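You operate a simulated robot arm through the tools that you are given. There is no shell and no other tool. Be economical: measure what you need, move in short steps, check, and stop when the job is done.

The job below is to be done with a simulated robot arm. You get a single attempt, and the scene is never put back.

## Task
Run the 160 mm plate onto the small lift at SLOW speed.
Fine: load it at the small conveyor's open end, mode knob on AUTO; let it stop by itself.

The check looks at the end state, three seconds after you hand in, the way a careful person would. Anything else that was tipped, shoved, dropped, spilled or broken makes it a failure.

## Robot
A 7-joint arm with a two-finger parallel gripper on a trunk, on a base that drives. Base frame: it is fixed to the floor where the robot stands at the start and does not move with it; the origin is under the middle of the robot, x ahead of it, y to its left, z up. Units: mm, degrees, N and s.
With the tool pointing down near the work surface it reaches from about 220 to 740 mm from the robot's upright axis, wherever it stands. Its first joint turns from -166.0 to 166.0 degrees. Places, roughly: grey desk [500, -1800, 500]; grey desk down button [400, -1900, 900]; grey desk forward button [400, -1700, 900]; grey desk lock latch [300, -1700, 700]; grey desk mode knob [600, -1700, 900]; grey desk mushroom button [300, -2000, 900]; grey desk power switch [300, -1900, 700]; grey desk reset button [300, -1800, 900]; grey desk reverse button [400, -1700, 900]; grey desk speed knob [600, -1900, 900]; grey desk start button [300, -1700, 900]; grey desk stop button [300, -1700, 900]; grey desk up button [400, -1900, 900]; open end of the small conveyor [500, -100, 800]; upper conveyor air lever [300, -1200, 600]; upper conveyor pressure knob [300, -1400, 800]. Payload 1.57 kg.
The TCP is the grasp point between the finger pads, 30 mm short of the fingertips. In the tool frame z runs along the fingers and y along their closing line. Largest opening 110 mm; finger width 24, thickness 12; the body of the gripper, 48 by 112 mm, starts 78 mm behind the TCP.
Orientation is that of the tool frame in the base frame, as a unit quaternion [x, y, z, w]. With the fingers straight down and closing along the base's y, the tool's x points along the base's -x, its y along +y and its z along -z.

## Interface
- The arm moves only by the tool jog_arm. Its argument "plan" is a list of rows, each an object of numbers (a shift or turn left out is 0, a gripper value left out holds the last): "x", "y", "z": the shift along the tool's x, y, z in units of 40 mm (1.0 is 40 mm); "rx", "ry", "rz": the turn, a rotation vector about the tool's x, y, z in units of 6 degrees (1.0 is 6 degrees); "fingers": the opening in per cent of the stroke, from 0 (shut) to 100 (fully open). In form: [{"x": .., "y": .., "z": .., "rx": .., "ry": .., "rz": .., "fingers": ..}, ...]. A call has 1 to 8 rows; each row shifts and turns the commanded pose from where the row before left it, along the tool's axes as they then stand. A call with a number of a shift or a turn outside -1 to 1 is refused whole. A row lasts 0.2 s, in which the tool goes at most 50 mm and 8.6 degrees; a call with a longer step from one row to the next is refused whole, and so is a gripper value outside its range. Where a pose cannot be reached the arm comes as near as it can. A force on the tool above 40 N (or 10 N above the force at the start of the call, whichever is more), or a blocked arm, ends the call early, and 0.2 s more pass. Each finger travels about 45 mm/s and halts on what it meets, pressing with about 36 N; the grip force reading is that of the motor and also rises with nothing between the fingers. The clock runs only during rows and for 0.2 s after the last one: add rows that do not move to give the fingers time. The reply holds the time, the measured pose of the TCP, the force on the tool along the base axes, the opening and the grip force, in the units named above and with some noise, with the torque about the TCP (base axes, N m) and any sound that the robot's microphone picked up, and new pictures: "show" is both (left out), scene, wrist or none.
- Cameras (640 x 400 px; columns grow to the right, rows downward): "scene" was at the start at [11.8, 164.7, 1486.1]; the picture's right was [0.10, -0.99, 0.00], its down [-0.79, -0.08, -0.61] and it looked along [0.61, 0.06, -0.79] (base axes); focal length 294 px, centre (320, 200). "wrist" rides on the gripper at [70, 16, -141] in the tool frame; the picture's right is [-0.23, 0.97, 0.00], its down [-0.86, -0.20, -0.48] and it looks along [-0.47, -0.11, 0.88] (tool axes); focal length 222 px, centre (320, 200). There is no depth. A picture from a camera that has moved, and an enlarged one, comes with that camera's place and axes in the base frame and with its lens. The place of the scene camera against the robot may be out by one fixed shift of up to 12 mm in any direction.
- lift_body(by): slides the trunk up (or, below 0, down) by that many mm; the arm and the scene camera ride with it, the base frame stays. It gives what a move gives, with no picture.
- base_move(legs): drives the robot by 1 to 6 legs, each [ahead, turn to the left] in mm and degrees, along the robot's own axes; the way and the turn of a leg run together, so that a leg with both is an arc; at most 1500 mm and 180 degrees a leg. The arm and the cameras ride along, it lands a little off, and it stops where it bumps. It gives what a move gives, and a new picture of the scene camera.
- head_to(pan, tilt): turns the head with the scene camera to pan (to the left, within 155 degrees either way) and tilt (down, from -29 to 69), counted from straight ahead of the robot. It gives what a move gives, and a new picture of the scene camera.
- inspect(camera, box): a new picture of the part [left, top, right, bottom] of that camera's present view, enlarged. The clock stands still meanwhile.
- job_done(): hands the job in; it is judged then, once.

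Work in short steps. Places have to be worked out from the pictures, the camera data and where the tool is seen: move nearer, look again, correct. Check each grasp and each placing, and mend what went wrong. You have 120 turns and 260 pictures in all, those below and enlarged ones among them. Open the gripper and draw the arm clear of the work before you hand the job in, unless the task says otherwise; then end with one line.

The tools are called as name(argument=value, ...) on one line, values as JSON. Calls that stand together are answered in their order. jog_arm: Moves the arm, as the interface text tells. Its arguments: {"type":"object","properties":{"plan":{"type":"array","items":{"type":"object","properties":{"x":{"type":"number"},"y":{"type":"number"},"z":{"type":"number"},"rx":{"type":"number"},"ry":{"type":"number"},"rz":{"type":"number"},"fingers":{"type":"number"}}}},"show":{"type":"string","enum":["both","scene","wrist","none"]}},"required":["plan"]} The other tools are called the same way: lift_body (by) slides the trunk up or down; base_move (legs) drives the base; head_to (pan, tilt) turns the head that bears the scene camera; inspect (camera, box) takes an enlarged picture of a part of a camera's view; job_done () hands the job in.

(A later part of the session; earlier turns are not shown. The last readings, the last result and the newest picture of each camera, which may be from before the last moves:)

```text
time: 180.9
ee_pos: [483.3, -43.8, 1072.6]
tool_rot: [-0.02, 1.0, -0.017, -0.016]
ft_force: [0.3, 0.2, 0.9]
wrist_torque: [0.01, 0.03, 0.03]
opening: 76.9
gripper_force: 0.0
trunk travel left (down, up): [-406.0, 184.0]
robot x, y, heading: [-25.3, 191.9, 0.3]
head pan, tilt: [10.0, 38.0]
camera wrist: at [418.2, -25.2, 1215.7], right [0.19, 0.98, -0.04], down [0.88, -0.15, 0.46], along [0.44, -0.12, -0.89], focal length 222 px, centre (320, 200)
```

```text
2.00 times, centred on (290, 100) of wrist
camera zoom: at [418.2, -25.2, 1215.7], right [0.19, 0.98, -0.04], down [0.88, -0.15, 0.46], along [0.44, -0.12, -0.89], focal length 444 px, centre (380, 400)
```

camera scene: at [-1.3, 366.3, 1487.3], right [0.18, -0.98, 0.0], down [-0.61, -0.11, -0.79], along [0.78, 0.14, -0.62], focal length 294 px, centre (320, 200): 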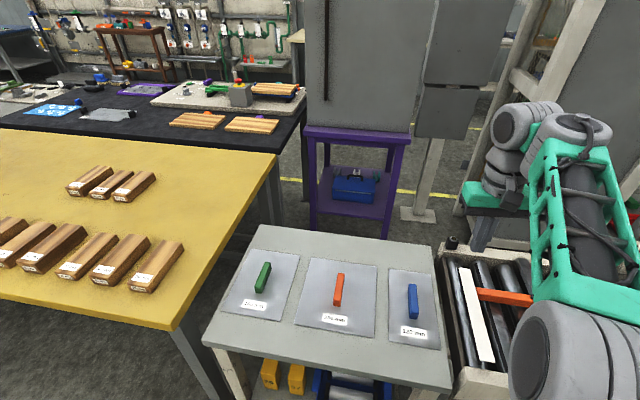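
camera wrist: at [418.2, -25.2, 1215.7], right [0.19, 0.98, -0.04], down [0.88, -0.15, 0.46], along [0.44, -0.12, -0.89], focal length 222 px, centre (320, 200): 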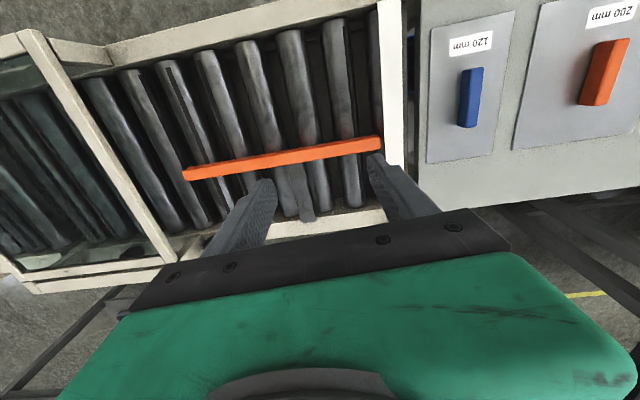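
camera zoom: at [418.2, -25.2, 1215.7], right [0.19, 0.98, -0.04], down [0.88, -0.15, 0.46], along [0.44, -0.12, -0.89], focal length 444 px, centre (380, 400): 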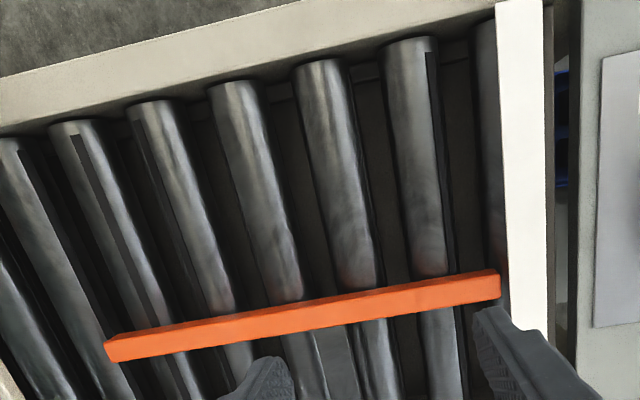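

Guide now leaves roughly a 180 mm lane (x≈328–512); the 160 plate has its handle along x at about (480,612). Level the tool and travel to the plate.

jog_arm(plan=[{"rx": -0.32, "ry": -0.31, "rz": 0.38, "z": -0.3}, {"y": 1}, {"y": 1}, {"y": 1}, {"y": 1}, {"y": 1}, {"y": 1}, {"y": 1}], show="none")

jog_arm(plan=[{"y": 1}, {"y": 1}, {"y": 1}, {"y": 1}, {"y": 1}, {"y": 1}, {"y": 1, "z": 0.5}, {"y": 1, "z": 0.5}], show="wrist")

```text
time: 182.7
ee_pos: [485.9, 236.8, 1079.8]
tool_rot: [-0.001, 1.0, -0.001, 0.001]
ft_force: [0.3, -0.5, -0.7]
wrist_torque: [0.0, 0.02, 0.03]
opening: 77.2
gripper_force: 0.0
out of reach, approached as far as the arm can: row 1
trunk travel left (down, up): [-406.0, 184.0]
robot x, y, heading: [-20.6, 191.6, 0.4]
head pan, tilt: [10.0, 38.0]
```

```text
time: 184.5
ee_pos: [486.5, 559.4, 1036.2]
tool_rot: [-0.001, 1.0, 0.0, 0.001]
ft_force: [0.8, 0.0, 0.8]
wrist_torque: [-0.02, -0.01, 0.04]
opening: 76.8
gripper_force: 0.2
trunk travel left (down, up): [-406.0, 184.0]
robot x, y, heading: [-25.2, 188.6, -0.1]
head pan, tilt: [10.0, 38.0]
camera wrist: at [416.6, 574.5, 1178.3], right [0.23, 0.97, 0.0], down [0.85, -0.2, 0.48], along [0.47, -0.11, -0.88], focal length 222 px, centre (320, 200)
```

wrist: 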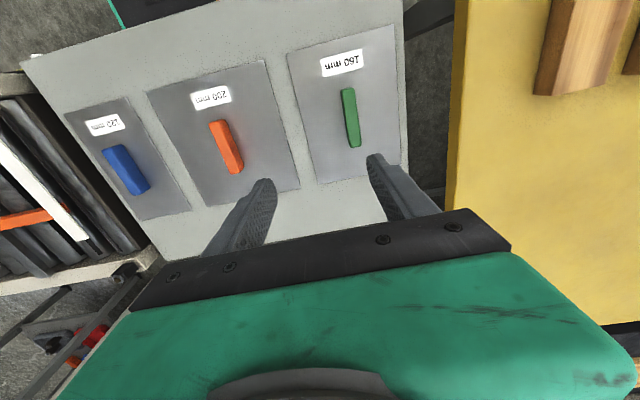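

jog_arm(plan=[{"x": 0.16, "y": 0.64}, {"y": 0.6, "z": 0.5}, {"z": 1}, {"z": 1}, {"z": 1}], show="both")

```text
time: 185.7
ee_pos: [480.5, 606.8, 897.5]
tool_rot: [0.0, 1.0, 0.001, 0.001]
ft_force: [0.1, 0.2, 0.2]
wrist_torque: [-0.02, -0.03, 0.0]
opening: 77.0
gripper_force: 0.0
trunk travel left (down, up): [-406.0, 184.0]
robot x, y, heading: [-22.0, 191.1, 0.3]
head pan, tilt: [10.0, 38.0]
camera scene: at [-1.0, 366.6, 1487.3], right [0.18, -0.98, 0.0], down [-0.61, -0.11, -0.79], along [0.78, 0.14, -0.62], focal length 294 px, centre (320, 200)
camera wrist: at [411.6, 621.9, 1039.4], right [0.23, 0.97, 0.0], down [0.85, -0.2, 0.48], along [0.47, -0.11, -0.88], focal length 222 px, centre (320, 200)
```

scene: 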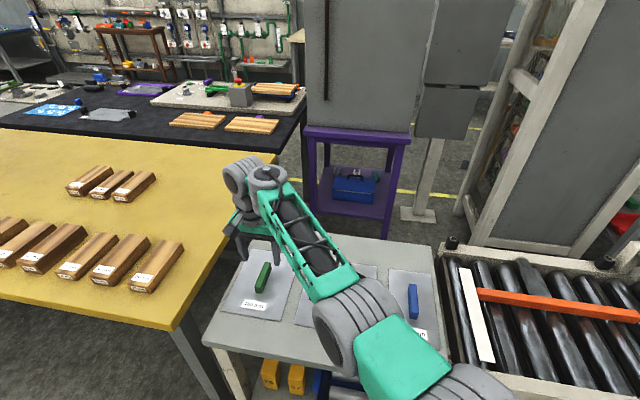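
wrist: 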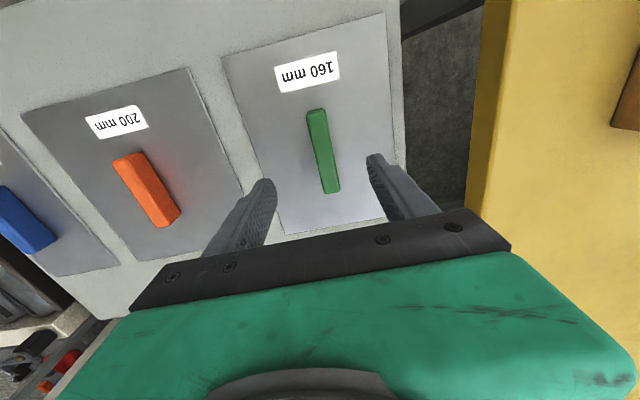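

Aligned. Descend and grip.

jog_arm(plan=[{"x": 0.1, "y": 0.04, "z": 0.8}, {"z": 0.7}, {"z": 0.35}, {"fingers": 0}, {"fingers": 0}, {"fingers": 0}, {"fingers": 0}, {"fingers": 0}], show="wrist")

```text
time: 187.5
ee_pos: [476.5, 607.8, 826.3]
tool_rot: [0.0, 1.0, -0.003, -0.002]
ft_force: [0.4, 1.5, 0.6]
wrist_torque: [0.17, -0.1, -0.06]
opening: 19.8
gripper_force: 28.7
trunk travel left (down, up): [-406.0, 184.0]
robot x, y, heading: [-22.0, 193.0, 0.3]
head pan, tilt: [10.0, 38.0]
camera wrist: at [407.7, 625.2, 967.0], right [0.23, 0.97, 0.0], down [0.86, -0.2, 0.48], along [0.46, -0.11, -0.88], focal length 222 px, centre (320, 200)
```

wrist: 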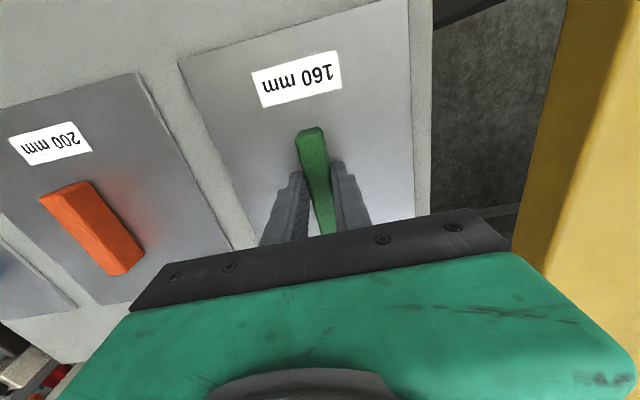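

Gripped at 19.8 mm. Lift.

jog_arm(plan=[{"z": -0.4}, {"z": -0.8}, {"z": -1}, {"z": -1}, {"z": -1}], show="wrist")

```text
time: 188.7
ee_pos: [473.8, 609.8, 990.8]
tool_rot: [-0.002, 1.0, -0.003, 0.0]
ft_force: [0.1, 0.0, 0.0]
wrist_torque: [0.01, 0.05, -0.01]
opening: 0.1
gripper_force: 21.3
trunk travel left (down, up): [-406.0, 184.0]
robot x, y, heading: [-19.0, 195.7, 0.3]
head pan, tilt: [10.0, 38.0]
camera wrist: at [404.7, 625.9, 1132.9], right [0.22, 0.97, 0.0], down [0.85, -0.2, 0.48], along [0.47, -0.11, -0.88], focal length 222 px, centre (320, 200)
```

wrist: 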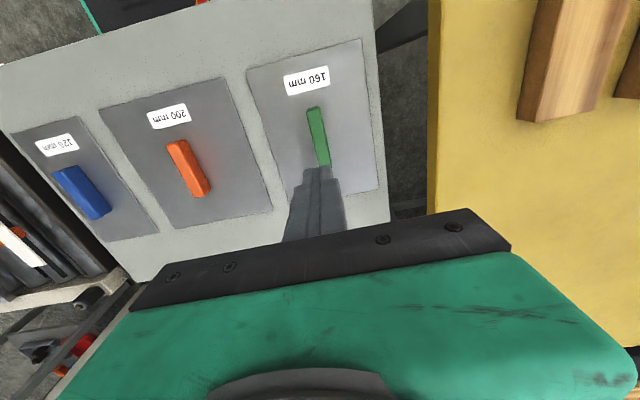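

Slipped off — grip was too high. Reopen and go down until the fingertips nearly touch the plate.

jog_arm(plan=[{"fingers": 55, "z": 0.5}, {"z": 1, "x": -0.05}, {"z": 1}, {"z": 1}, {"z": 0.6}], show="none")

jog_arm(plan=[{"z": 0.15}, {"z": 0.1}, {"z": 0.1}, {"z": 0.1}], show="wrist")

```text
time: 189.9
ee_pos: [477.4, 608.3, 826.9]
tool_rot: [0.0, 1.0, -0.002, -0.001]
ft_force: [-0.1, 0.2, -0.3]
wrist_torque: [0.04, 0.0, -0.02]
opening: 60.5
gripper_force: 0.0
trunk travel left (down, up): [-406.0, 184.0]
robot x, y, heading: [-22.1, 189.7, 0.2]
head pan, tilt: [10.0, 38.0]
```

```text
time: 190.9
ee_pos: [479.7, 612.2, 815.1]
tool_rot: [-0.001, 1.0, -0.001, -0.001]
ft_force: [-3.3, -2.1, 7.7]
wrist_torque: [0.17, 0.08, 0.09]
opening: 59.0
gripper_force: 0.1
out of reach, approached as far as the arm can: row 2
trunk travel left (down, up): [-406.0, 184.0]
robot x, y, heading: [-21.9, 190.1, 0.1]
head pan, tilt: [10.0, 38.0]
camera wrist: at [411.5, 628.2, 955.5], right [0.22, 0.97, 0.0], down [0.86, -0.2, 0.48], along [0.47, -0.11, -0.88], focal length 222 px, centre (320, 200)
```

wrist: 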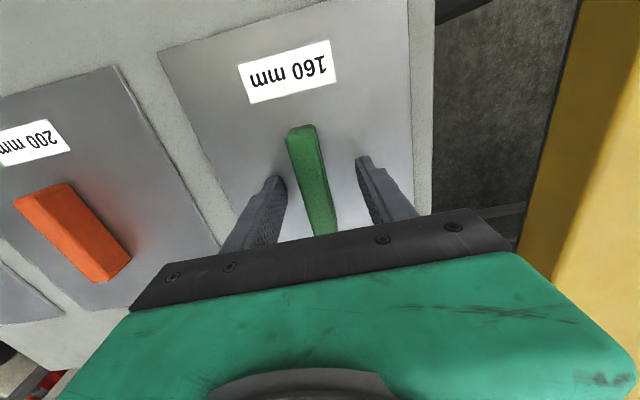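

Fingertips touch the plate (z 815). Ease up 2 mm and close firmly.

jog_arm(plan=[{"z": -0.12}, {"fingers": 0}, {"fingers": 0}, {"fingers": 0}, {"fingers": 0}, {"fingers": 0}], show="none")

jog_arm(plan=[{"z": -0.3}, {"z": -0.4}, {"z": -0.5}], show="wrist")

```text
time: 192.3
ee_pos: [479.5, 610.9, 816.0]
tool_rot: [-0.001, 1.0, -0.002, -0.002]
ft_force: [0.4, -1.7, 0.5]
wrist_torque: [0.2, 0.15, 0.05]
opening: 19.7
gripper_force: 33.5
trunk travel left (down, up): [-406.0, 184.0]
robot x, y, heading: [-25.7, 190.1, -0.0]
head pan, tilt: [10.0, 38.0]
```

```text
time: 193.1
ee_pos: [478.0, 609.9, 865.5]
tool_rot: [-0.001, 1.0, -0.001, 0.001]
ft_force: [-0.3, 0.1, -4.0]
wrist_torque: [-0.01, 0.0, -0.01]
opening: 19.9
gripper_force: 34.0
trunk travel left (down, up): [-406.0, 184.0]
robot x, y, heading: [-21.6, 191.4, 0.3]
head pan, tilt: [10.0, 38.0]
camera wrist: at [409.2, 626.1, 1006.9], right [0.23, 0.97, 0.0], down [0.85, -0.2, 0.48], along [0.47, -0.11, -0.88], focal length 222 px, centre (320, 200)
```

wrist: 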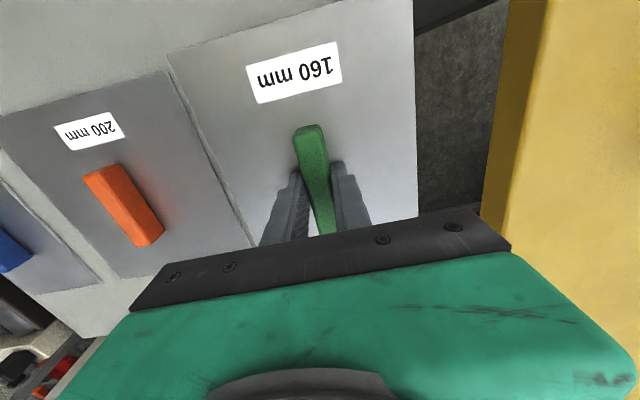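

Plate is lifted. Raise and carry it toward the conveyor.

jog_arm(plan=[{"z": -1}, {"z": -1}, {"z": -1}, {"y": -1}, {"y": -1}, {"y": -1}, {"y": -1}, {"y": -1}], show="none")

jog_arm(plan=[{"y": -1}, {"y": -1}, {"y": -1}, {"y": -1}, {"rz": 1}, {"rz": 1}, {"rz": 1}, {"rz": 1}], show="wrist")

```text
time: 194.9
ee_pos: [481.1, 412.2, 985.4]
tool_rot: [0.0, 1.0, -0.001, 0.001]
ft_force: [-0.8, 1.1, -3.6]
wrist_torque: [-0.01, 0.03, 0.01]
opening: 19.8
gripper_force: 33.7
trunk travel left (down, up): [-406.0, 184.0]
robot x, y, heading: [-22.7, 194.3, 0.0]
head pan, tilt: [10.0, 38.0]
```

```text
time: 196.7
ee_pos: [480.5, 250.0, 984.3]
tool_rot: [0.209, 0.978, 0.0, 0.0]
ft_force: [0.0, -0.3, -4.0]
wrist_torque: [0.01, 0.0, -0.02]
opening: 19.7
gripper_force: 33.4
trunk travel left (down, up): [-406.0, 184.0]
robot x, y, heading: [-23.2, 194.0, 0.1]
head pan, tilt: [10.0, 38.0]
camera wrist: at [423.3, 293.8, 1126.4], right [0.6, 0.8, 0.0], down [0.7, -0.53, 0.48], along [0.38, -0.29, -0.88], focal length 222 px, centre (320, 200)
```

wrist: 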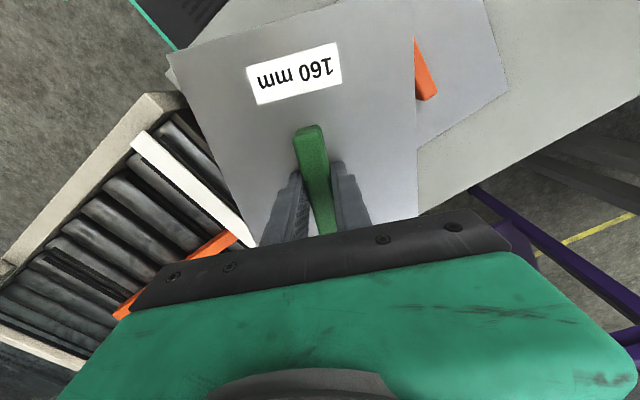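

jog_arm(plan=[{"rz": 1}, {"rz": 1}, {"rz": 1}, {"rz": 1}, {"rz": 1}, {"rz": 1}, {"rz": 1}, {"rz": 1}], show="none")

jog_arm(plan=[{"rz": 1}, {"rz": 1}, {"rz": 1}], show="both")

```text
time: 198.5
ee_pos: [479.6, 250.1, 984.9]
tool_rot: [0.589, 0.808, 0.001, 0.0]
ft_force: [0.1, -0.6, -4.3]
wrist_torque: [0.02, 0.0, 0.02]
opening: 19.5
gripper_force: 33.5
trunk travel left (down, up): [-406.0, 184.0]
robot x, y, heading: [-22.5, 191.0, 0.1]
head pan, tilt: [10.0, 38.0]
```

```text
time: 199.3
ee_pos: [478.7, 250.5, 986.3]
tool_rot: [0.707, 0.707, 0.0, 0.001]
ft_force: [0.5, -0.3, -4.5]
wrist_torque: [-0.03, -0.01, 0.01]
opening: 19.6
gripper_force: 33.4
trunk travel left (down, up): [-406.0, 184.0]
robot x, y, heading: [-23.4, 192.2, 0.2]
head pan, tilt: [10.0, 38.0]
camera scene: at [-1.0, 366.4, 1487.3], right [0.18, -0.98, 0.0], down [-0.61, -0.11, -0.79], along [0.78, 0.14, -0.62], focal length 294 px, centre (320, 200)
camera wrist: at [496.3, 320.4, 1126.5], right [0.97, -0.23, 0.0], down [-0.2, -0.85, 0.48], along [-0.11, -0.47, -0.88], focal length 222 px, centre (320, 200)
```

scene: 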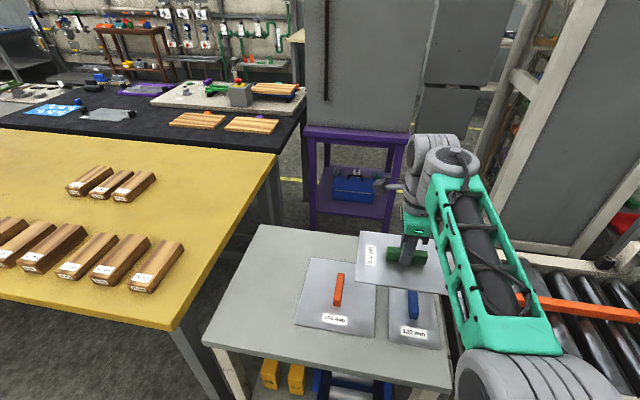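
wrist: 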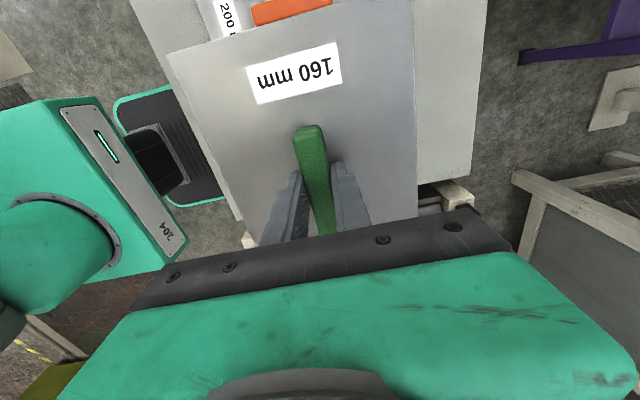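

jog_arm(plan=[{"x": -1, "y": -0.18}, {"x": -1, "y": -0.18}, {"x": -1, "y": -0.18}, {"x": -1, "y": -0.18}, {"x": -1, "y": -0.18}, {"x": -1, "y": -0.18}, {"x": -1, "y": -0.18}, {"x": -1, "y": -0.18}], show="none")

head_to(pan=-20, tilt=45)

```text
time: 201.1
ee_pos: [422.2, -69.4, 984.8]
tool_rot: [0.706, 0.708, 0.0, 0.0]
ft_force: [-0.2, -0.5, -4.2]
wrist_torque: [0.03, -0.01, -0.02]
opening: 19.7
gripper_force: 33.6
trunk travel left (down, up): [-406.0, 184.0]
robot x, y, heading: [-23.5, 191.2, 0.3]
head pan, tilt: [10.0, 38.0]
```

```text
time: 202.1
ee_pos: [423.7, -68.8, 985.4]
tool_rot: [0.706, 0.708, 0.001, 0.0]
ft_force: [0.7, -0.7, -4.2]
wrist_torque: [0.02, 0.0, -0.03]
opening: 19.7
gripper_force: 33.6
trunk travel left (down, up): [-406.0, 184.0]
robot x, y, heading: [-22.2, 187.3, 0.3]
head pan, tilt: [-20.0, 45.0]
camera scene: at [-9.5, 323.4, 1477.1], right [-0.34, -0.94, 0.0], down [-0.67, 0.24, -0.71], along [0.67, -0.24, -0.71], focal length 294 px, centre (320, 200)
```

scene: 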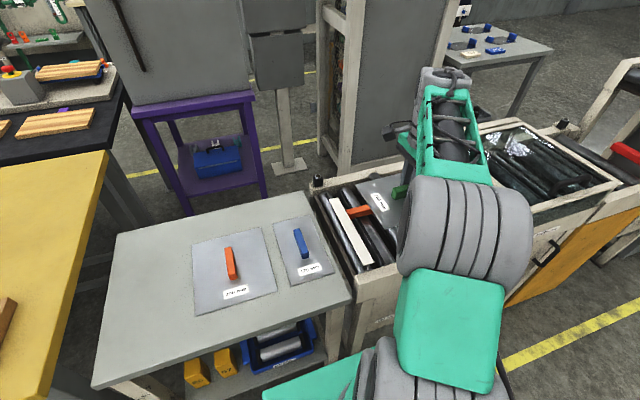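

Move to y≈−100 and lower to z≈900 to compare plate edges with the lane.

jog_arm(plan=[{"x": -0.75}, {"z": 0.9}, {"z": 0.9}, {"z": 0.3}], show="wrist")

inspect(camera="scene", box=[300, 150, 480, 300])

```text
time: 203.1
ee_pos: [423.1, -100.7, 900.5]
tool_rot: [0.707, 0.708, 0.001, 0.0]
ft_force: [0.6, -0.4, -4.6]
wrist_torque: [0.06, 0.03, 0.04]
opening: 19.5
gripper_force: 33.1
trunk travel left (down, up): [-406.0, 184.0]
robot x, y, heading: [-22.5, 191.7, 0.4]
head pan, tilt: [-20.0, 45.0]
camera wrist: at [439.3, -29.7, 1042.1], right [0.97, -0.23, 0.0], down [-0.2, -0.86, 0.48], along [-0.11, -0.47, -0.88], focal length 222 px, centre (320, 200)
```

wrist: 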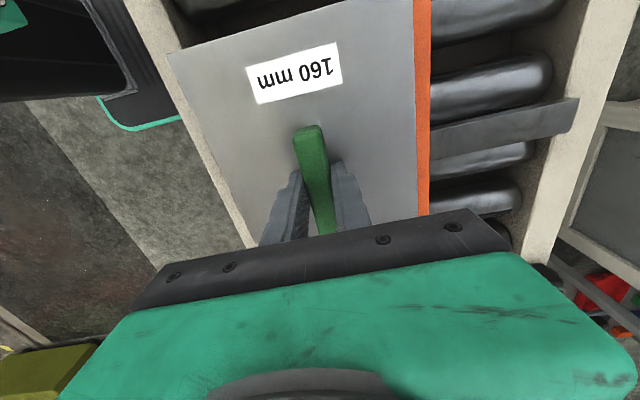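

```text
2.67 times, centred on (390, 225) of scene
camera zoom: at [-9.3, 323.2, 1477.1], right [-0.34, -0.94, 0.0], down [-0.67, 0.24, -0.71], along [0.67, -0.24, -0.71], focal length 783 px, centre (133, 133)
```

zoom: 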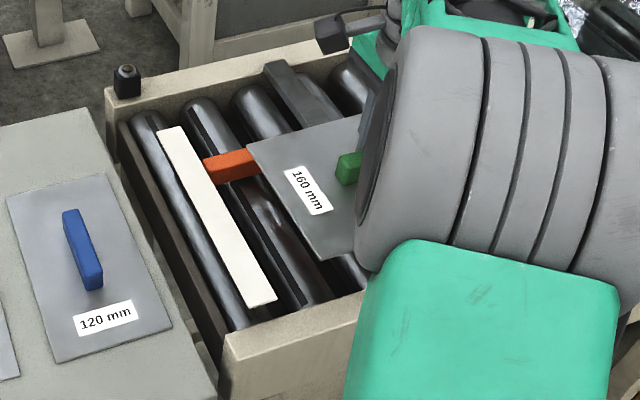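

Plate is 343–503 in x, lane ≈327–511. Shift −4 mm in x and lower to just above the guide.

jog_arm(plan=[{"y": -0.1, "z": 0.4}, {"z": 0.3}], show="wrist")

inspect(camera="wrist", box=[120, 0, 480, 250])

```text
time: 203.7
ee_pos: [418.4, -99.0, 873.5]
tool_rot: [0.706, 0.708, 0.0, 0.001]
ft_force: [0.3, -0.3, -4.3]
wrist_torque: [0.0, 0.01, 0.0]
opening: 19.4
gripper_force: 33.7
trunk travel left (down, up): [-406.0, 184.0]
robot x, y, heading: [-23.2, 192.1, 0.4]
head pan, tilt: [-20.0, 45.0]
camera wrist: at [435.0, -29.3, 1014.9], right [0.97, -0.23, 0.0], down [-0.2, -0.86, 0.48], along [-0.11, -0.47, -0.88], focal length 222 px, centre (320, 200)
```

wrist: 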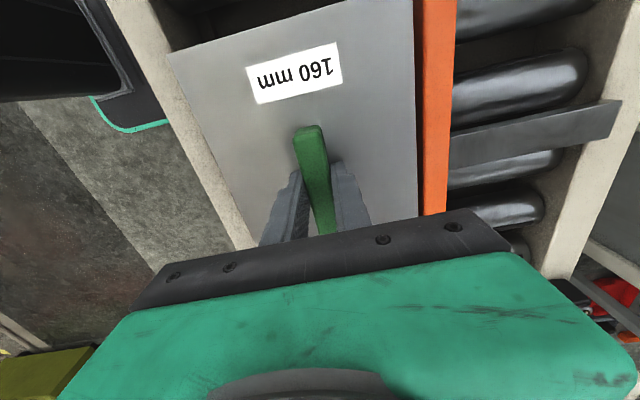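

```text
1.60 times, centred on (300, 125) of wrist
camera zoom: at [435.0, -29.3, 1014.9], right [0.97, -0.23, 0.0], down [-0.2, -0.86, 0.48], along [-0.11, -0.47, -0.88], focal length 355 px, centre (352, 320)
```

zoom: 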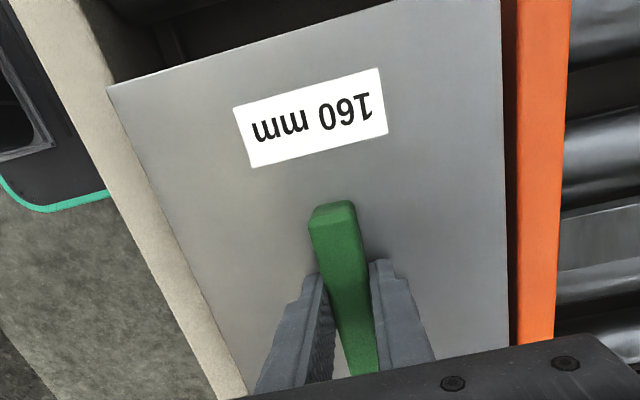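

Closer view suggests lane x≈335–508; centre 421.5. Shift +3 mm and lower with force watch.

jog_arm(plan=[{"y": 0.08, "z": 0.2}, {"z": 0.2}, {"z": 0.2}, {"z": 0.15}], show="wrist")

inspect(camera="wrist", box=[120, 0, 480, 250])

```text
time: 204.7
ee_pos: [421.3, -100.1, 843.4]
tool_rot: [0.706, 0.708, -0.001, 0.0]
ft_force: [-0.5, -0.3, -4.4]
wrist_torque: [0.02, -0.01, 0.0]
opening: 19.4
gripper_force: 34.1
trunk travel left (down, up): [-406.0, 184.0]
robot x, y, heading: [-24.0, 192.3, 0.2]
head pan, tilt: [-20.0, 45.0]
camera wrist: at [438.0, -30.0, 984.5], right [0.97, -0.23, 0.0], down [-0.2, -0.86, 0.48], along [-0.11, -0.47, -0.88], focal length 222 px, centre (320, 200)
```

wrist: 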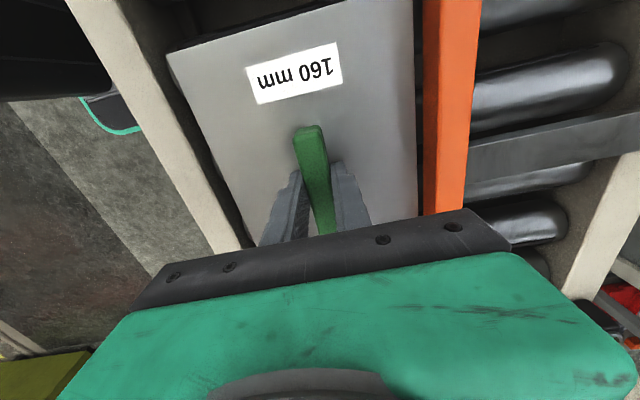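

```text
1.60 times, centred on (300, 125) of wrist
camera zoom: at [438.0, -30.0, 984.5], right [0.97, -0.23, 0.0], down [-0.2, -0.86, 0.48], along [-0.11, -0.47, -0.88], focal length 355 px, centre (352, 320)
```

zoom: 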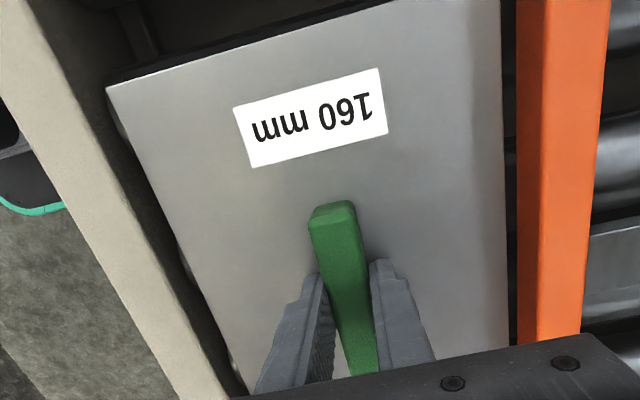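

The plate is inside the lane with gaps on both sides. Lower until it rests on the rollers.

jog_arm(plan=[{"z": 0.1, "y": -0.05}, {"z": 0.1}, {"z": 0.08}, {"z": 0.08}], show="none")

```text
time: 205.7
ee_pos: [419.5, -99.1, 833.3]
tool_rot: [0.706, 0.708, 0.002, 0.006]
ft_force: [-6.1, 2.9, 40.0]
wrist_torque: [0.83, 1.39, -0.02]
opening: 19.9
gripper_force: 33.7
trunk travel left (down, up): [-406.0, 184.0]
robot x, y, heading: [-22.0, 189.9, 0.2]
head pan, tilt: [-20.0, 45.0]
```

Resting on the rollers (40 N reaction at z 833). Ease up 3 mm, release, and lift off.

jog_arm(plan=[{"z": -0.06}, {"fingers": 35}, {"fingers": 35}, {"fingers": 35}, {"z": -0.5}, {"z": -1}, {"z": -1}], show="both")

inspect(camera="wrist", box=[120, 0, 520, 260])

```text
time: 207.3
ee_pos: [421.4, -99.5, 929.1]
tool_rot: [0.707, 0.707, 0.0, -0.001]
ft_force: [0.1, 0.5, 0.0]
wrist_torque: [-0.01, -0.01, -0.04]
opening: 38.7
gripper_force: 0.1
trunk travel left (down, up): [-406.0, 184.0]
robot x, y, heading: [-24.7, 190.9, 0.2]
head pan, tilt: [-20.0, 45.0]
camera scene: at [-9.9, 323.5, 1476.9], right [-0.34, -0.94, 0.0], down [-0.67, 0.24, -0.71], along [0.67, -0.24, -0.71], focal length 294 px, centre (320, 200)
camera wrist: at [437.4, -30.7, 1071.0], right [0.97, -0.23, 0.0], down [-0.2, -0.86, 0.48], along [-0.11, -0.47, -0.88], focal length 222 px, centre (320, 200)
```

scene: 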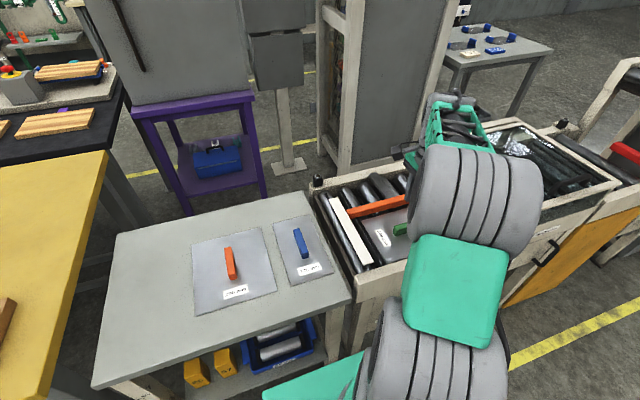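
wrist: 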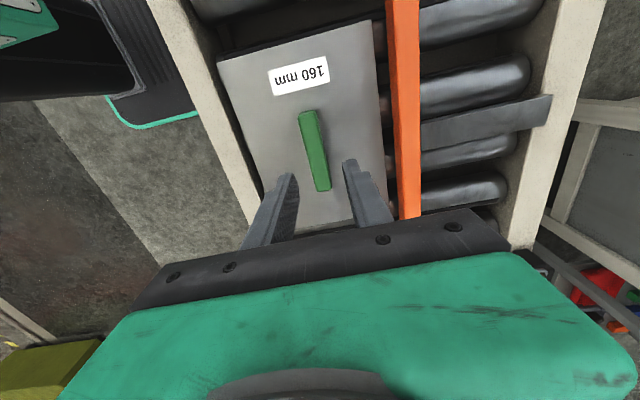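

```text
1.54 times, centred on (320, 130) of wrist
camera zoom: at [437.4, -30.7, 1071.0], right [0.97, -0.23, 0.0], down [-0.2, -0.86, 0.48], along [-0.11, -0.47, -0.88], focal length 342 px, centre (320, 308)
```

zoom: 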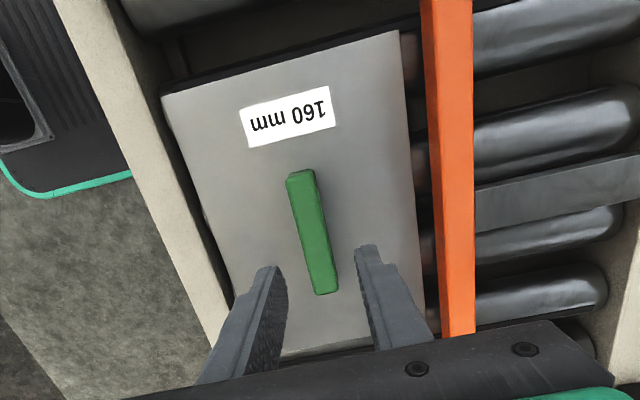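

Plate lies flat and square in the lane. Raise the arm, un-twist, tuck, then drive to the desk.

jog_arm(plan=[{"z": -1}, {"z": -1}, {"z": -1}, {"z": -1}, {"z": -1, "rz": -1}, {"rz": -1}, {"rz": -1}, {"rz": -1}], show="none")

jog_arm(plan=[{"rz": -1}, {"rz": -1}, {"rz": -1}, {"rz": -1}, {"rz": -1}, {"rz": -1}, {"rz": -1}, {"rz": -1}], show="none")

jog_arm(plan=[{"rz": -1, "fingers": 0}, {"rz": -1}, {"rz": -1}, {"y": 1}, {"y": 1}, {"y": 1}, {"y": 1}, {"y": 1}], show="none")

```text
time: 209.1
ee_pos: [420.3, -99.1, 1131.5]
tool_rot: [0.543, 0.84, 0.0, 0.001]
ft_force: [-0.3, -1.1, -0.4]
wrist_torque: [-0.01, -0.02, -0.02]
opening: 38.4
gripper_force: 0.1
trunk travel left (down, up): [-406.0, 184.0]
robot x, y, heading: [-21.2, 194.6, 0.6]
head pan, tilt: [-20.0, 45.0]
```

```text
time: 210.9
ee_pos: [419.1, -99.3, 1131.5]
tool_rot: [0.155, 0.988, 0.0, 0.001]
ft_force: [0.1, -0.8, -0.1]
wrist_torque: [0.02, 0.03, 0.01]
opening: 38.7
gripper_force: 0.0
trunk travel left (down, up): [-406.0, 184.0]
robot x, y, heading: [-22.8, 188.0, 0.3]
head pan, tilt: [-20.0, 45.0]
```

```text
time: 212.7
ee_pos: [418.7, 101.7, 1130.2]
tool_rot: [-0.001, 1.0, -0.001, 0.001]
ft_force: [-0.1, 0.1, 0.2]
wrist_torque: [-0.03, 0.0, 0.0]
opening: 0.1
gripper_force: 21.0
trunk travel left (down, up): [-406.0, 184.0]
robot x, y, heading: [-16.8, 192.2, 0.2]
head pan, tilt: [-20.0, 45.0]
```

jog_arm(plan=[{"y": 1}, {"y": 1}], show="none")

base_move(legs=[[-335, 0], [0, -90], [1000, 0], [985, 0], [0, 90]])

```text
time: 213.3
ee_pos: [419.4, 183.0, 1131.7]
tool_rot: [0.001, 1.0, -0.001, 0.001]
ft_force: [-0.8, 0.4, 0.2]
wrist_torque: [0.01, 0.01, -0.03]
opening: 0.0
gripper_force: 21.3
trunk travel left (down, up): [-406.0, 184.0]
robot x, y, heading: [-22.1, 193.2, 0.4]
head pan, tilt: [-20.0, 45.0]
```

```text
time: 232.6
ee_pos: [55.1, -1794.8, 1128.6]
tool_rot: [0.01, 1.0, 0.0, 0.001]
ft_force: [-0.2, -0.1, 0.7]
wrist_torque: [0.0, -0.05, -0.02]
opening: 0.1
gripper_force: 21.1
trunk travel left (down, up): [-406.0, 184.0]
robot x, y, heading: [-387.0, -1772.1, -1.1]
head pan, tilt: [-20.0, 45.0]
camera scene: at [-370.7, -1642.2, 1477.1], right [-0.36, -0.93, 0.0], down [-0.66, 0.25, -0.71], along [0.66, -0.25, -0.71], focal length 294 px, centre (320, 200)
```

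scene: 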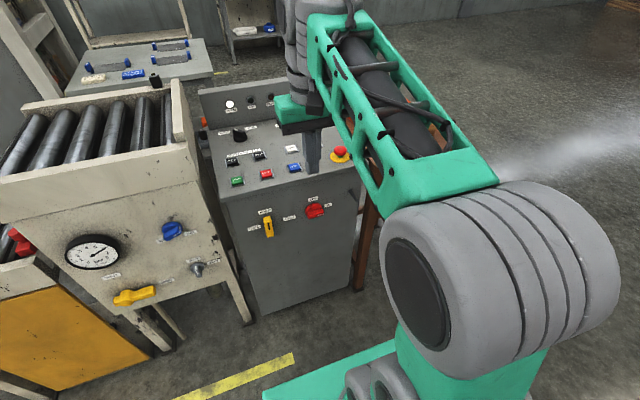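

Drive up to the desk.

base_move(legs=[[325, 1]])

head_to(pan=5, tilt=52)

inspect(camera="scene", box=[270, 60, 500, 260])

```text
time: 234.7
ee_pos: [372.8, -1788.8, 1130.1]
tool_rot: [0.002, 1.0, 0.0, 0.0]
ft_force: [0.1, 0.1, -1.0]
wrist_torque: [0.02, 0.05, 0.0]
opening: 0.0
gripper_force: 21.4
trunk travel left (down, up): [-406.0, 184.0]
robot x, y, heading: [-68.6, -1777.9, -0.1]
head pan, tilt: [-20.0, 45.0]
camera scene: at [-54.5, -1645.0, 1477.1], right [-0.34, -0.94, 0.0], down [-0.66, 0.24, -0.71], along [0.66, -0.24, -0.71], focal length 294 px, centre (320, 200)
```

scene: 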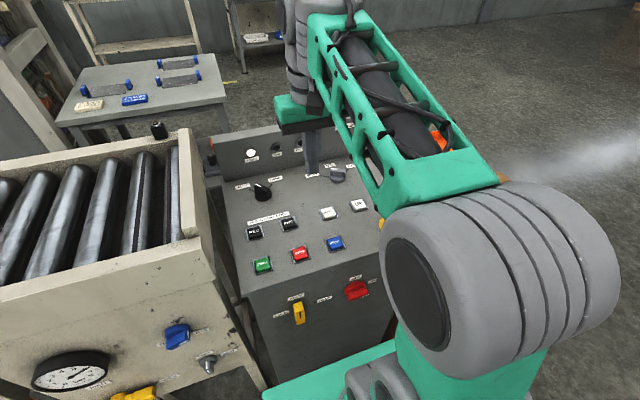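

```text
time: 235.6
ee_pos: [373.4, -1787.4, 1129.3]
tool_rot: [0.002, 1.0, -0.001, 0.001]
ft_force: [-1.3, -0.1, -0.5]
wrist_torque: [-0.01, 0.0, -0.02]
opening: 0.0
gripper_force: 21.8
trunk travel left (down, up): [-406.0, 184.0]
robot x, y, heading: [-68.2, -1770.9, -0.2]
head pan, tilt: [5.0, 52.0]
camera scene: at [-56.1, -1610.7, 1467.5], right [0.09, -1.0, 0.0], down [-0.79, -0.07, -0.62], along [0.61, 0.05, -0.79], focal length 294 px, centre (320, 200)
```

scene: 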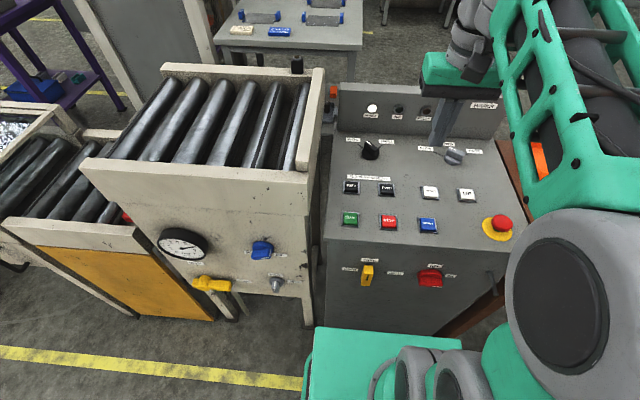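

```text
2.00 times, centred on (385, 160) of scene
camera zoom: at [-56.1, -1610.7, 1467.5], right [0.09, -1.0, 0.0], down [-0.79, -0.07, -0.62], along [0.61, 0.05, -0.79], focal length 587 px, centre (190, 280)
```

zoom: 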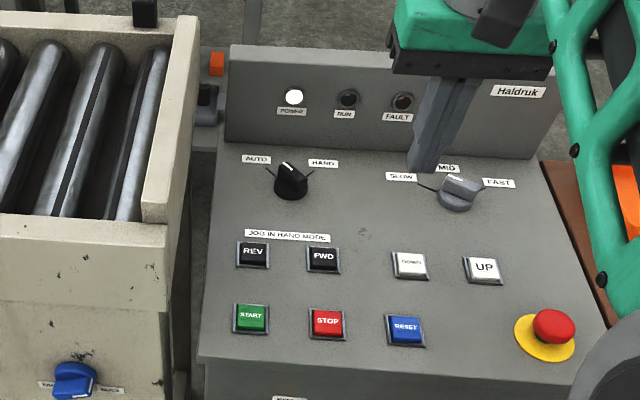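

inspect(camera="scene", box=[400, 130, 500, 180])

jog_arm(plan=[{"y": 1, "z": 0.5}, {"y": 1, "z": 0.5}, {"y": 1, "z": 0.5}, {"y": 0.4, "x": 0.6}], show="both")

inspect(camera="scene", box=[340, 120, 500, 200])

```text
6.40 times, centred on (450, 155) of scene
camera zoom: at [-56.1, -1610.7, 1467.5], right [0.09, -1.0, 0.0], down [-0.79, -0.07, -0.62], along [0.61, 0.05, -0.79], focal length 1879 px, centre (-512, 488)
```

zoom: 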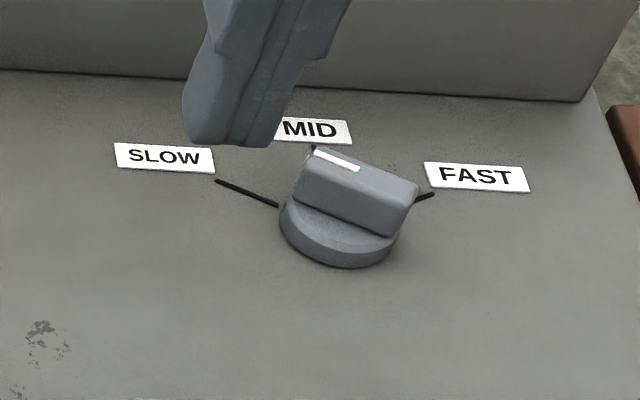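

```text
time: 236.6
ee_pos: [351.0, -1653.5, 1070.7]
tool_rot: [0.002, 1.0, 0.0, 0.001]
ft_force: [0.5, 0.6, 0.3]
wrist_torque: [-0.04, 0.03, 0.0]
opening: 0.0
gripper_force: 20.7
trunk travel left (down, up): [-406.0, 184.0]
robot x, y, heading: [-68.0, -1775.4, -0.2]
head pan, tilt: [5.0, 52.0]
camera scene: at [-55.8, -1610.5, 1467.5], right [0.09, -1.0, 0.0], down [-0.79, -0.07, -0.62], along [0.61, 0.05, -0.79], focal length 294 px, centre (320, 200)
camera wrist: at [281.4, -1635.7, 1210.8], right [0.23, 0.97, 0.0], down [0.85, -0.2, 0.48], along [0.47, -0.11, -0.88], focal length 222 px, centre (320, 200)
```

scene: 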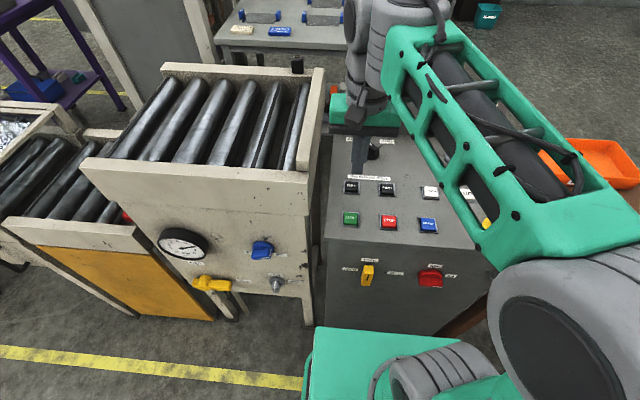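
wrist: 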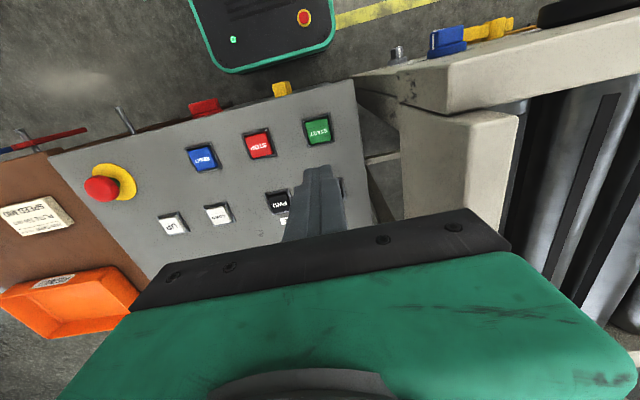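

```text
4.00 times, centred on (420, 160) of scene
camera zoom: at [-55.8, -1610.5, 1467.5], right [0.09, -1.0, 0.0], down [-0.79, -0.07, -0.62], along [0.61, 0.05, -0.79], focal length 1174 px, centre (-80, 360)
```

zoom: 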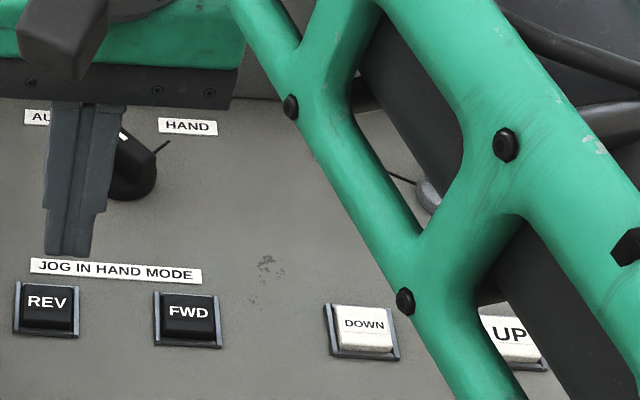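

Both knobs confirmed (bar aligned with SLOW; AUTO). START is at ≈(345,−1652,884); descend over it with closed fingers.

jog_arm(plan=[{"x": 0.15, "y": 0.03, "z": 1}, {"z": 1}, {"z": 1}, {"z": 0.4}], show="wrist")

inspect(camera="scene", box=[310, 120, 470, 260])

```text
time: 237.6
ee_pos: [344.0, -1651.5, 933.4]
tool_rot: [0.001, 1.0, 0.0, 0.001]
ft_force: [0.4, 0.0, -0.6]
wrist_torque: [0.0, 0.02, 0.0]
opening: 0.0
gripper_force: 21.4
trunk travel left (down, up): [-406.0, 184.0]
robot x, y, heading: [-66.2, -1776.9, 0.1]
head pan, tilt: [5.0, 52.0]
camera wrist: at [275.8, -1635.7, 1074.2], right [0.23, 0.97, 0.0], down [0.85, -0.2, 0.48], along [0.47, -0.11, -0.88], focal length 222 px, centre (320, 200)
```

wrist: 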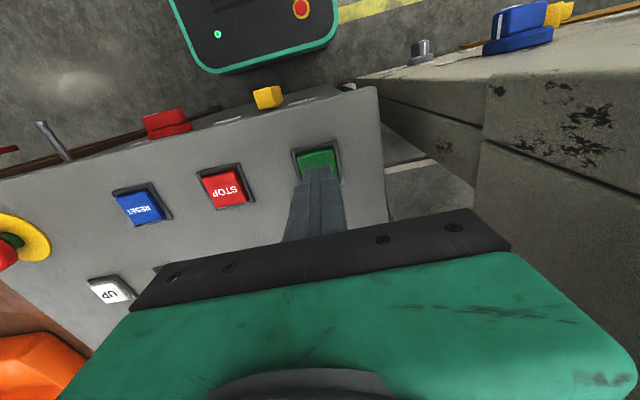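

```text
2.86 times, centred on (390, 190) of scene
camera zoom: at [-56.0, -1610.6, 1467.5], right [0.09, -1.0, 0.0], down [-0.79, -0.07, -0.62], along [0.61, 0.05, -0.79], focal length 839 px, centre (120, 229)
```

zoom: 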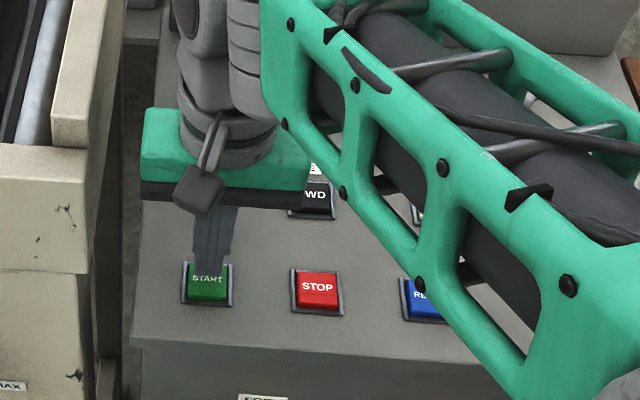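

Nudge 5 mm toward the robot and press.

jog_arm(plan=[{"x": 0.12, "z": 0.2}, {"z": 0.15}, {"z": 0.1}, {"z": 0.1}, {"z": 0.1}], show="scene")

```text
time: 238.8
ee_pos: [339.3, -1651.6, 910.4]
tool_rot: [0.002, 1.0, 0.001, 0.004]
ft_force: [-2.3, -4.5, 28.8]
wrist_torque: [-0.16, 0.21, 0.13]
opening: 0.0
gripper_force: 21.8
trunk travel left (down, up): [-406.0, 184.0]
robot x, y, heading: [-70.1, -1776.2, -0.0]
head pan, tilt: [5.0, 52.0]
heard: click
camera scene: at [-57.9, -1611.7, 1468.1], right [0.09, -1.0, 0.0], down [-0.78, -0.07, -0.62], along [0.61, 0.05, -0.79], focal length 294 px, centre (320, 200)
```

scene: 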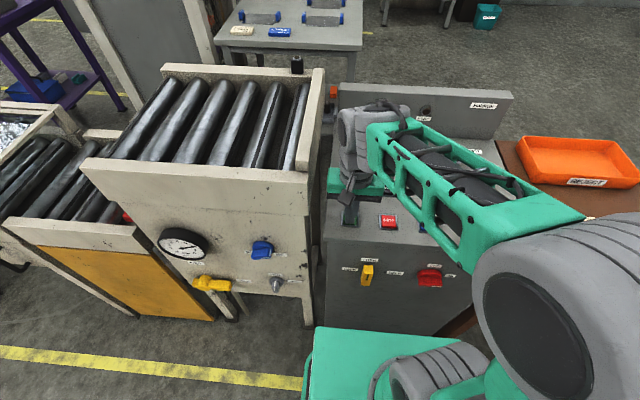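

A click. Lift off, look at the lamps and the conveyor.

jog_arm(plan=[{"z": -0.5}, {"z": -1}, {"z": -1}, {"z": -1}, {"z": -1, "y": -1}, {"y": -1}, {"y": -1}], show="scene")

inspect(camera="scene", box=[310, 70, 530, 250])

head_to(pan=65, tilt=35)

```text
refused: row 5 steps farther than a row can; nothing moved
```

```text
2.22 times, centred on (420, 160) of scene
camera zoom: at [-57.9, -1611.7, 1468.1], right [0.09, -1.0, 0.0], down [-0.78, -0.07, -0.62], along [0.61, 0.05, -0.79], focal length 652 px, centre (98, 289)
```

zoom: 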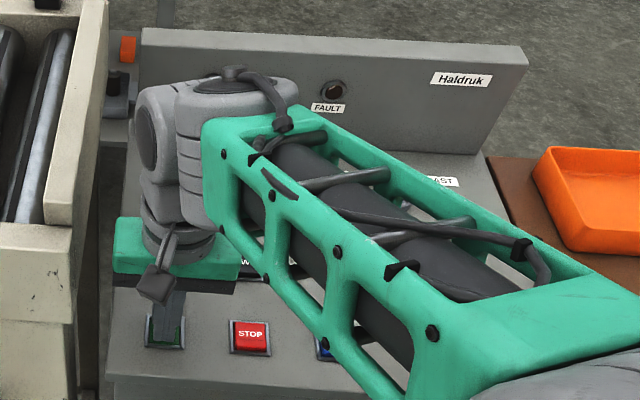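

```text
time: 240.1
ee_pos: [340.3, -1651.5, 910.9]
tool_rot: [0.002, 1.0, 0.001, 0.004]
ft_force: [3.6, -3.0, 44.5]
wrist_torque: [-0.16, 0.15, -0.11]
opening: 0.1
gripper_force: 21.0
trunk travel left (down, up): [-406.0, 184.0]
robot x, y, heading: [-67.1, -1776.3, -0.1]
head pan, tilt: [65.0, 35.0]
camera scene: at [-95.5, -1538.6, 1492.2], right [0.91, -0.42, 0.0], down [-0.24, -0.52, -0.82], along [0.35, 0.74, -0.57], focal length 294 px, centre (320, 200)
```

scene: 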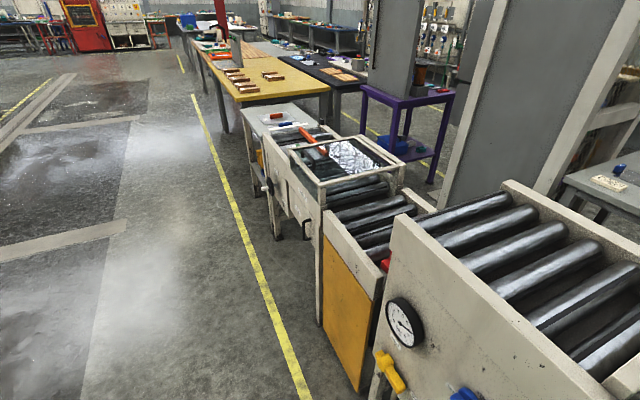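

Release the button and watch.

jog_arm(plan=[{"z": -0.5}, {"z": -1}, {"z": -1}, {"z": -1}, {"z": -1}, {"y": -0.5}], show="none")

inspect(camera="scene", box=[240, 90, 440, 280])

head_to(pan=-5, tilt=45)

```text
time: 241.5
ee_pos: [340.4, -1671.9, 1084.8]
tool_rot: [0.001, 1.0, 0.0, 0.0]
ft_force: [-0.5, 1.0, -0.2]
wrist_torque: [-0.01, 0.03, 0.01]
opening: 0.0
gripper_force: 20.9
trunk travel left (down, up): [-406.0, 184.0]
robot x, y, heading: [-65.2, -1776.8, -0.1]
head pan, tilt: [65.0, 35.0]
```

```text
2.11 times, centred on (340, 185) of scene
camera zoom: at [-93.7, -1537.3, 1491.9], right [0.91, -0.42, 0.0], down [-0.24, -0.52, -0.82], along [0.35, 0.74, -0.57], focal length 618 px, centre (278, 232)
```

zoom: 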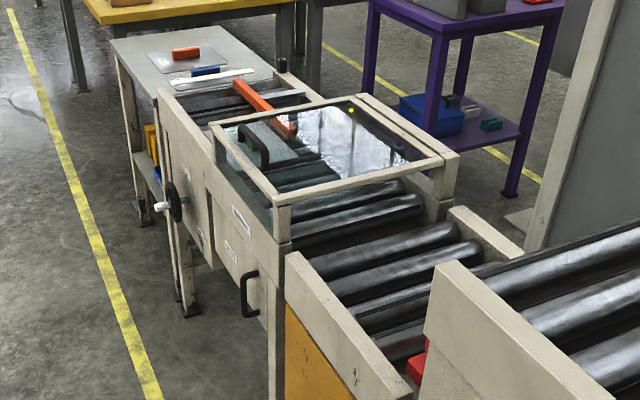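

```text
time: 242.9
ee_pos: [339.8, -1672.1, 1083.4]
tool_rot: [0.001, 1.0, 0.0, 0.001]
ft_force: [0.6, -0.8, 0.6]
wrist_torque: [0.01, 0.0, 0.0]
opening: 0.0
gripper_force: 20.9
trunk travel left (down, up): [-406.0, 184.0]
robot x, y, heading: [-65.5, -1774.4, -0.3]
head pan, tilt: [-5.0, 45.0]
camera scene: at [-49.9, -1624.3, 1477.1], right [-0.09, -1.0, 0.0], down [-0.7, 0.06, -0.71], along [0.7, -0.06, -0.71], focal length 294 px, centre (320, 200)
```

scene: 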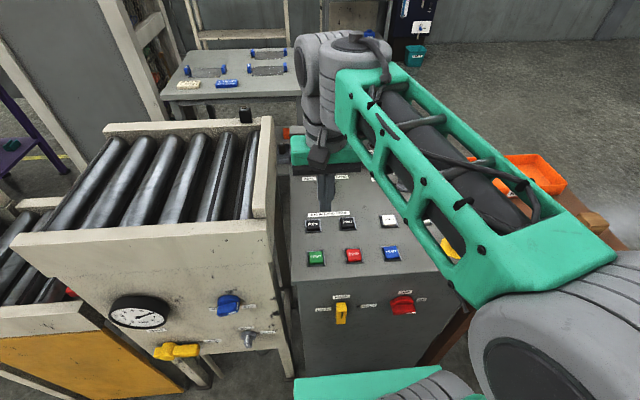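

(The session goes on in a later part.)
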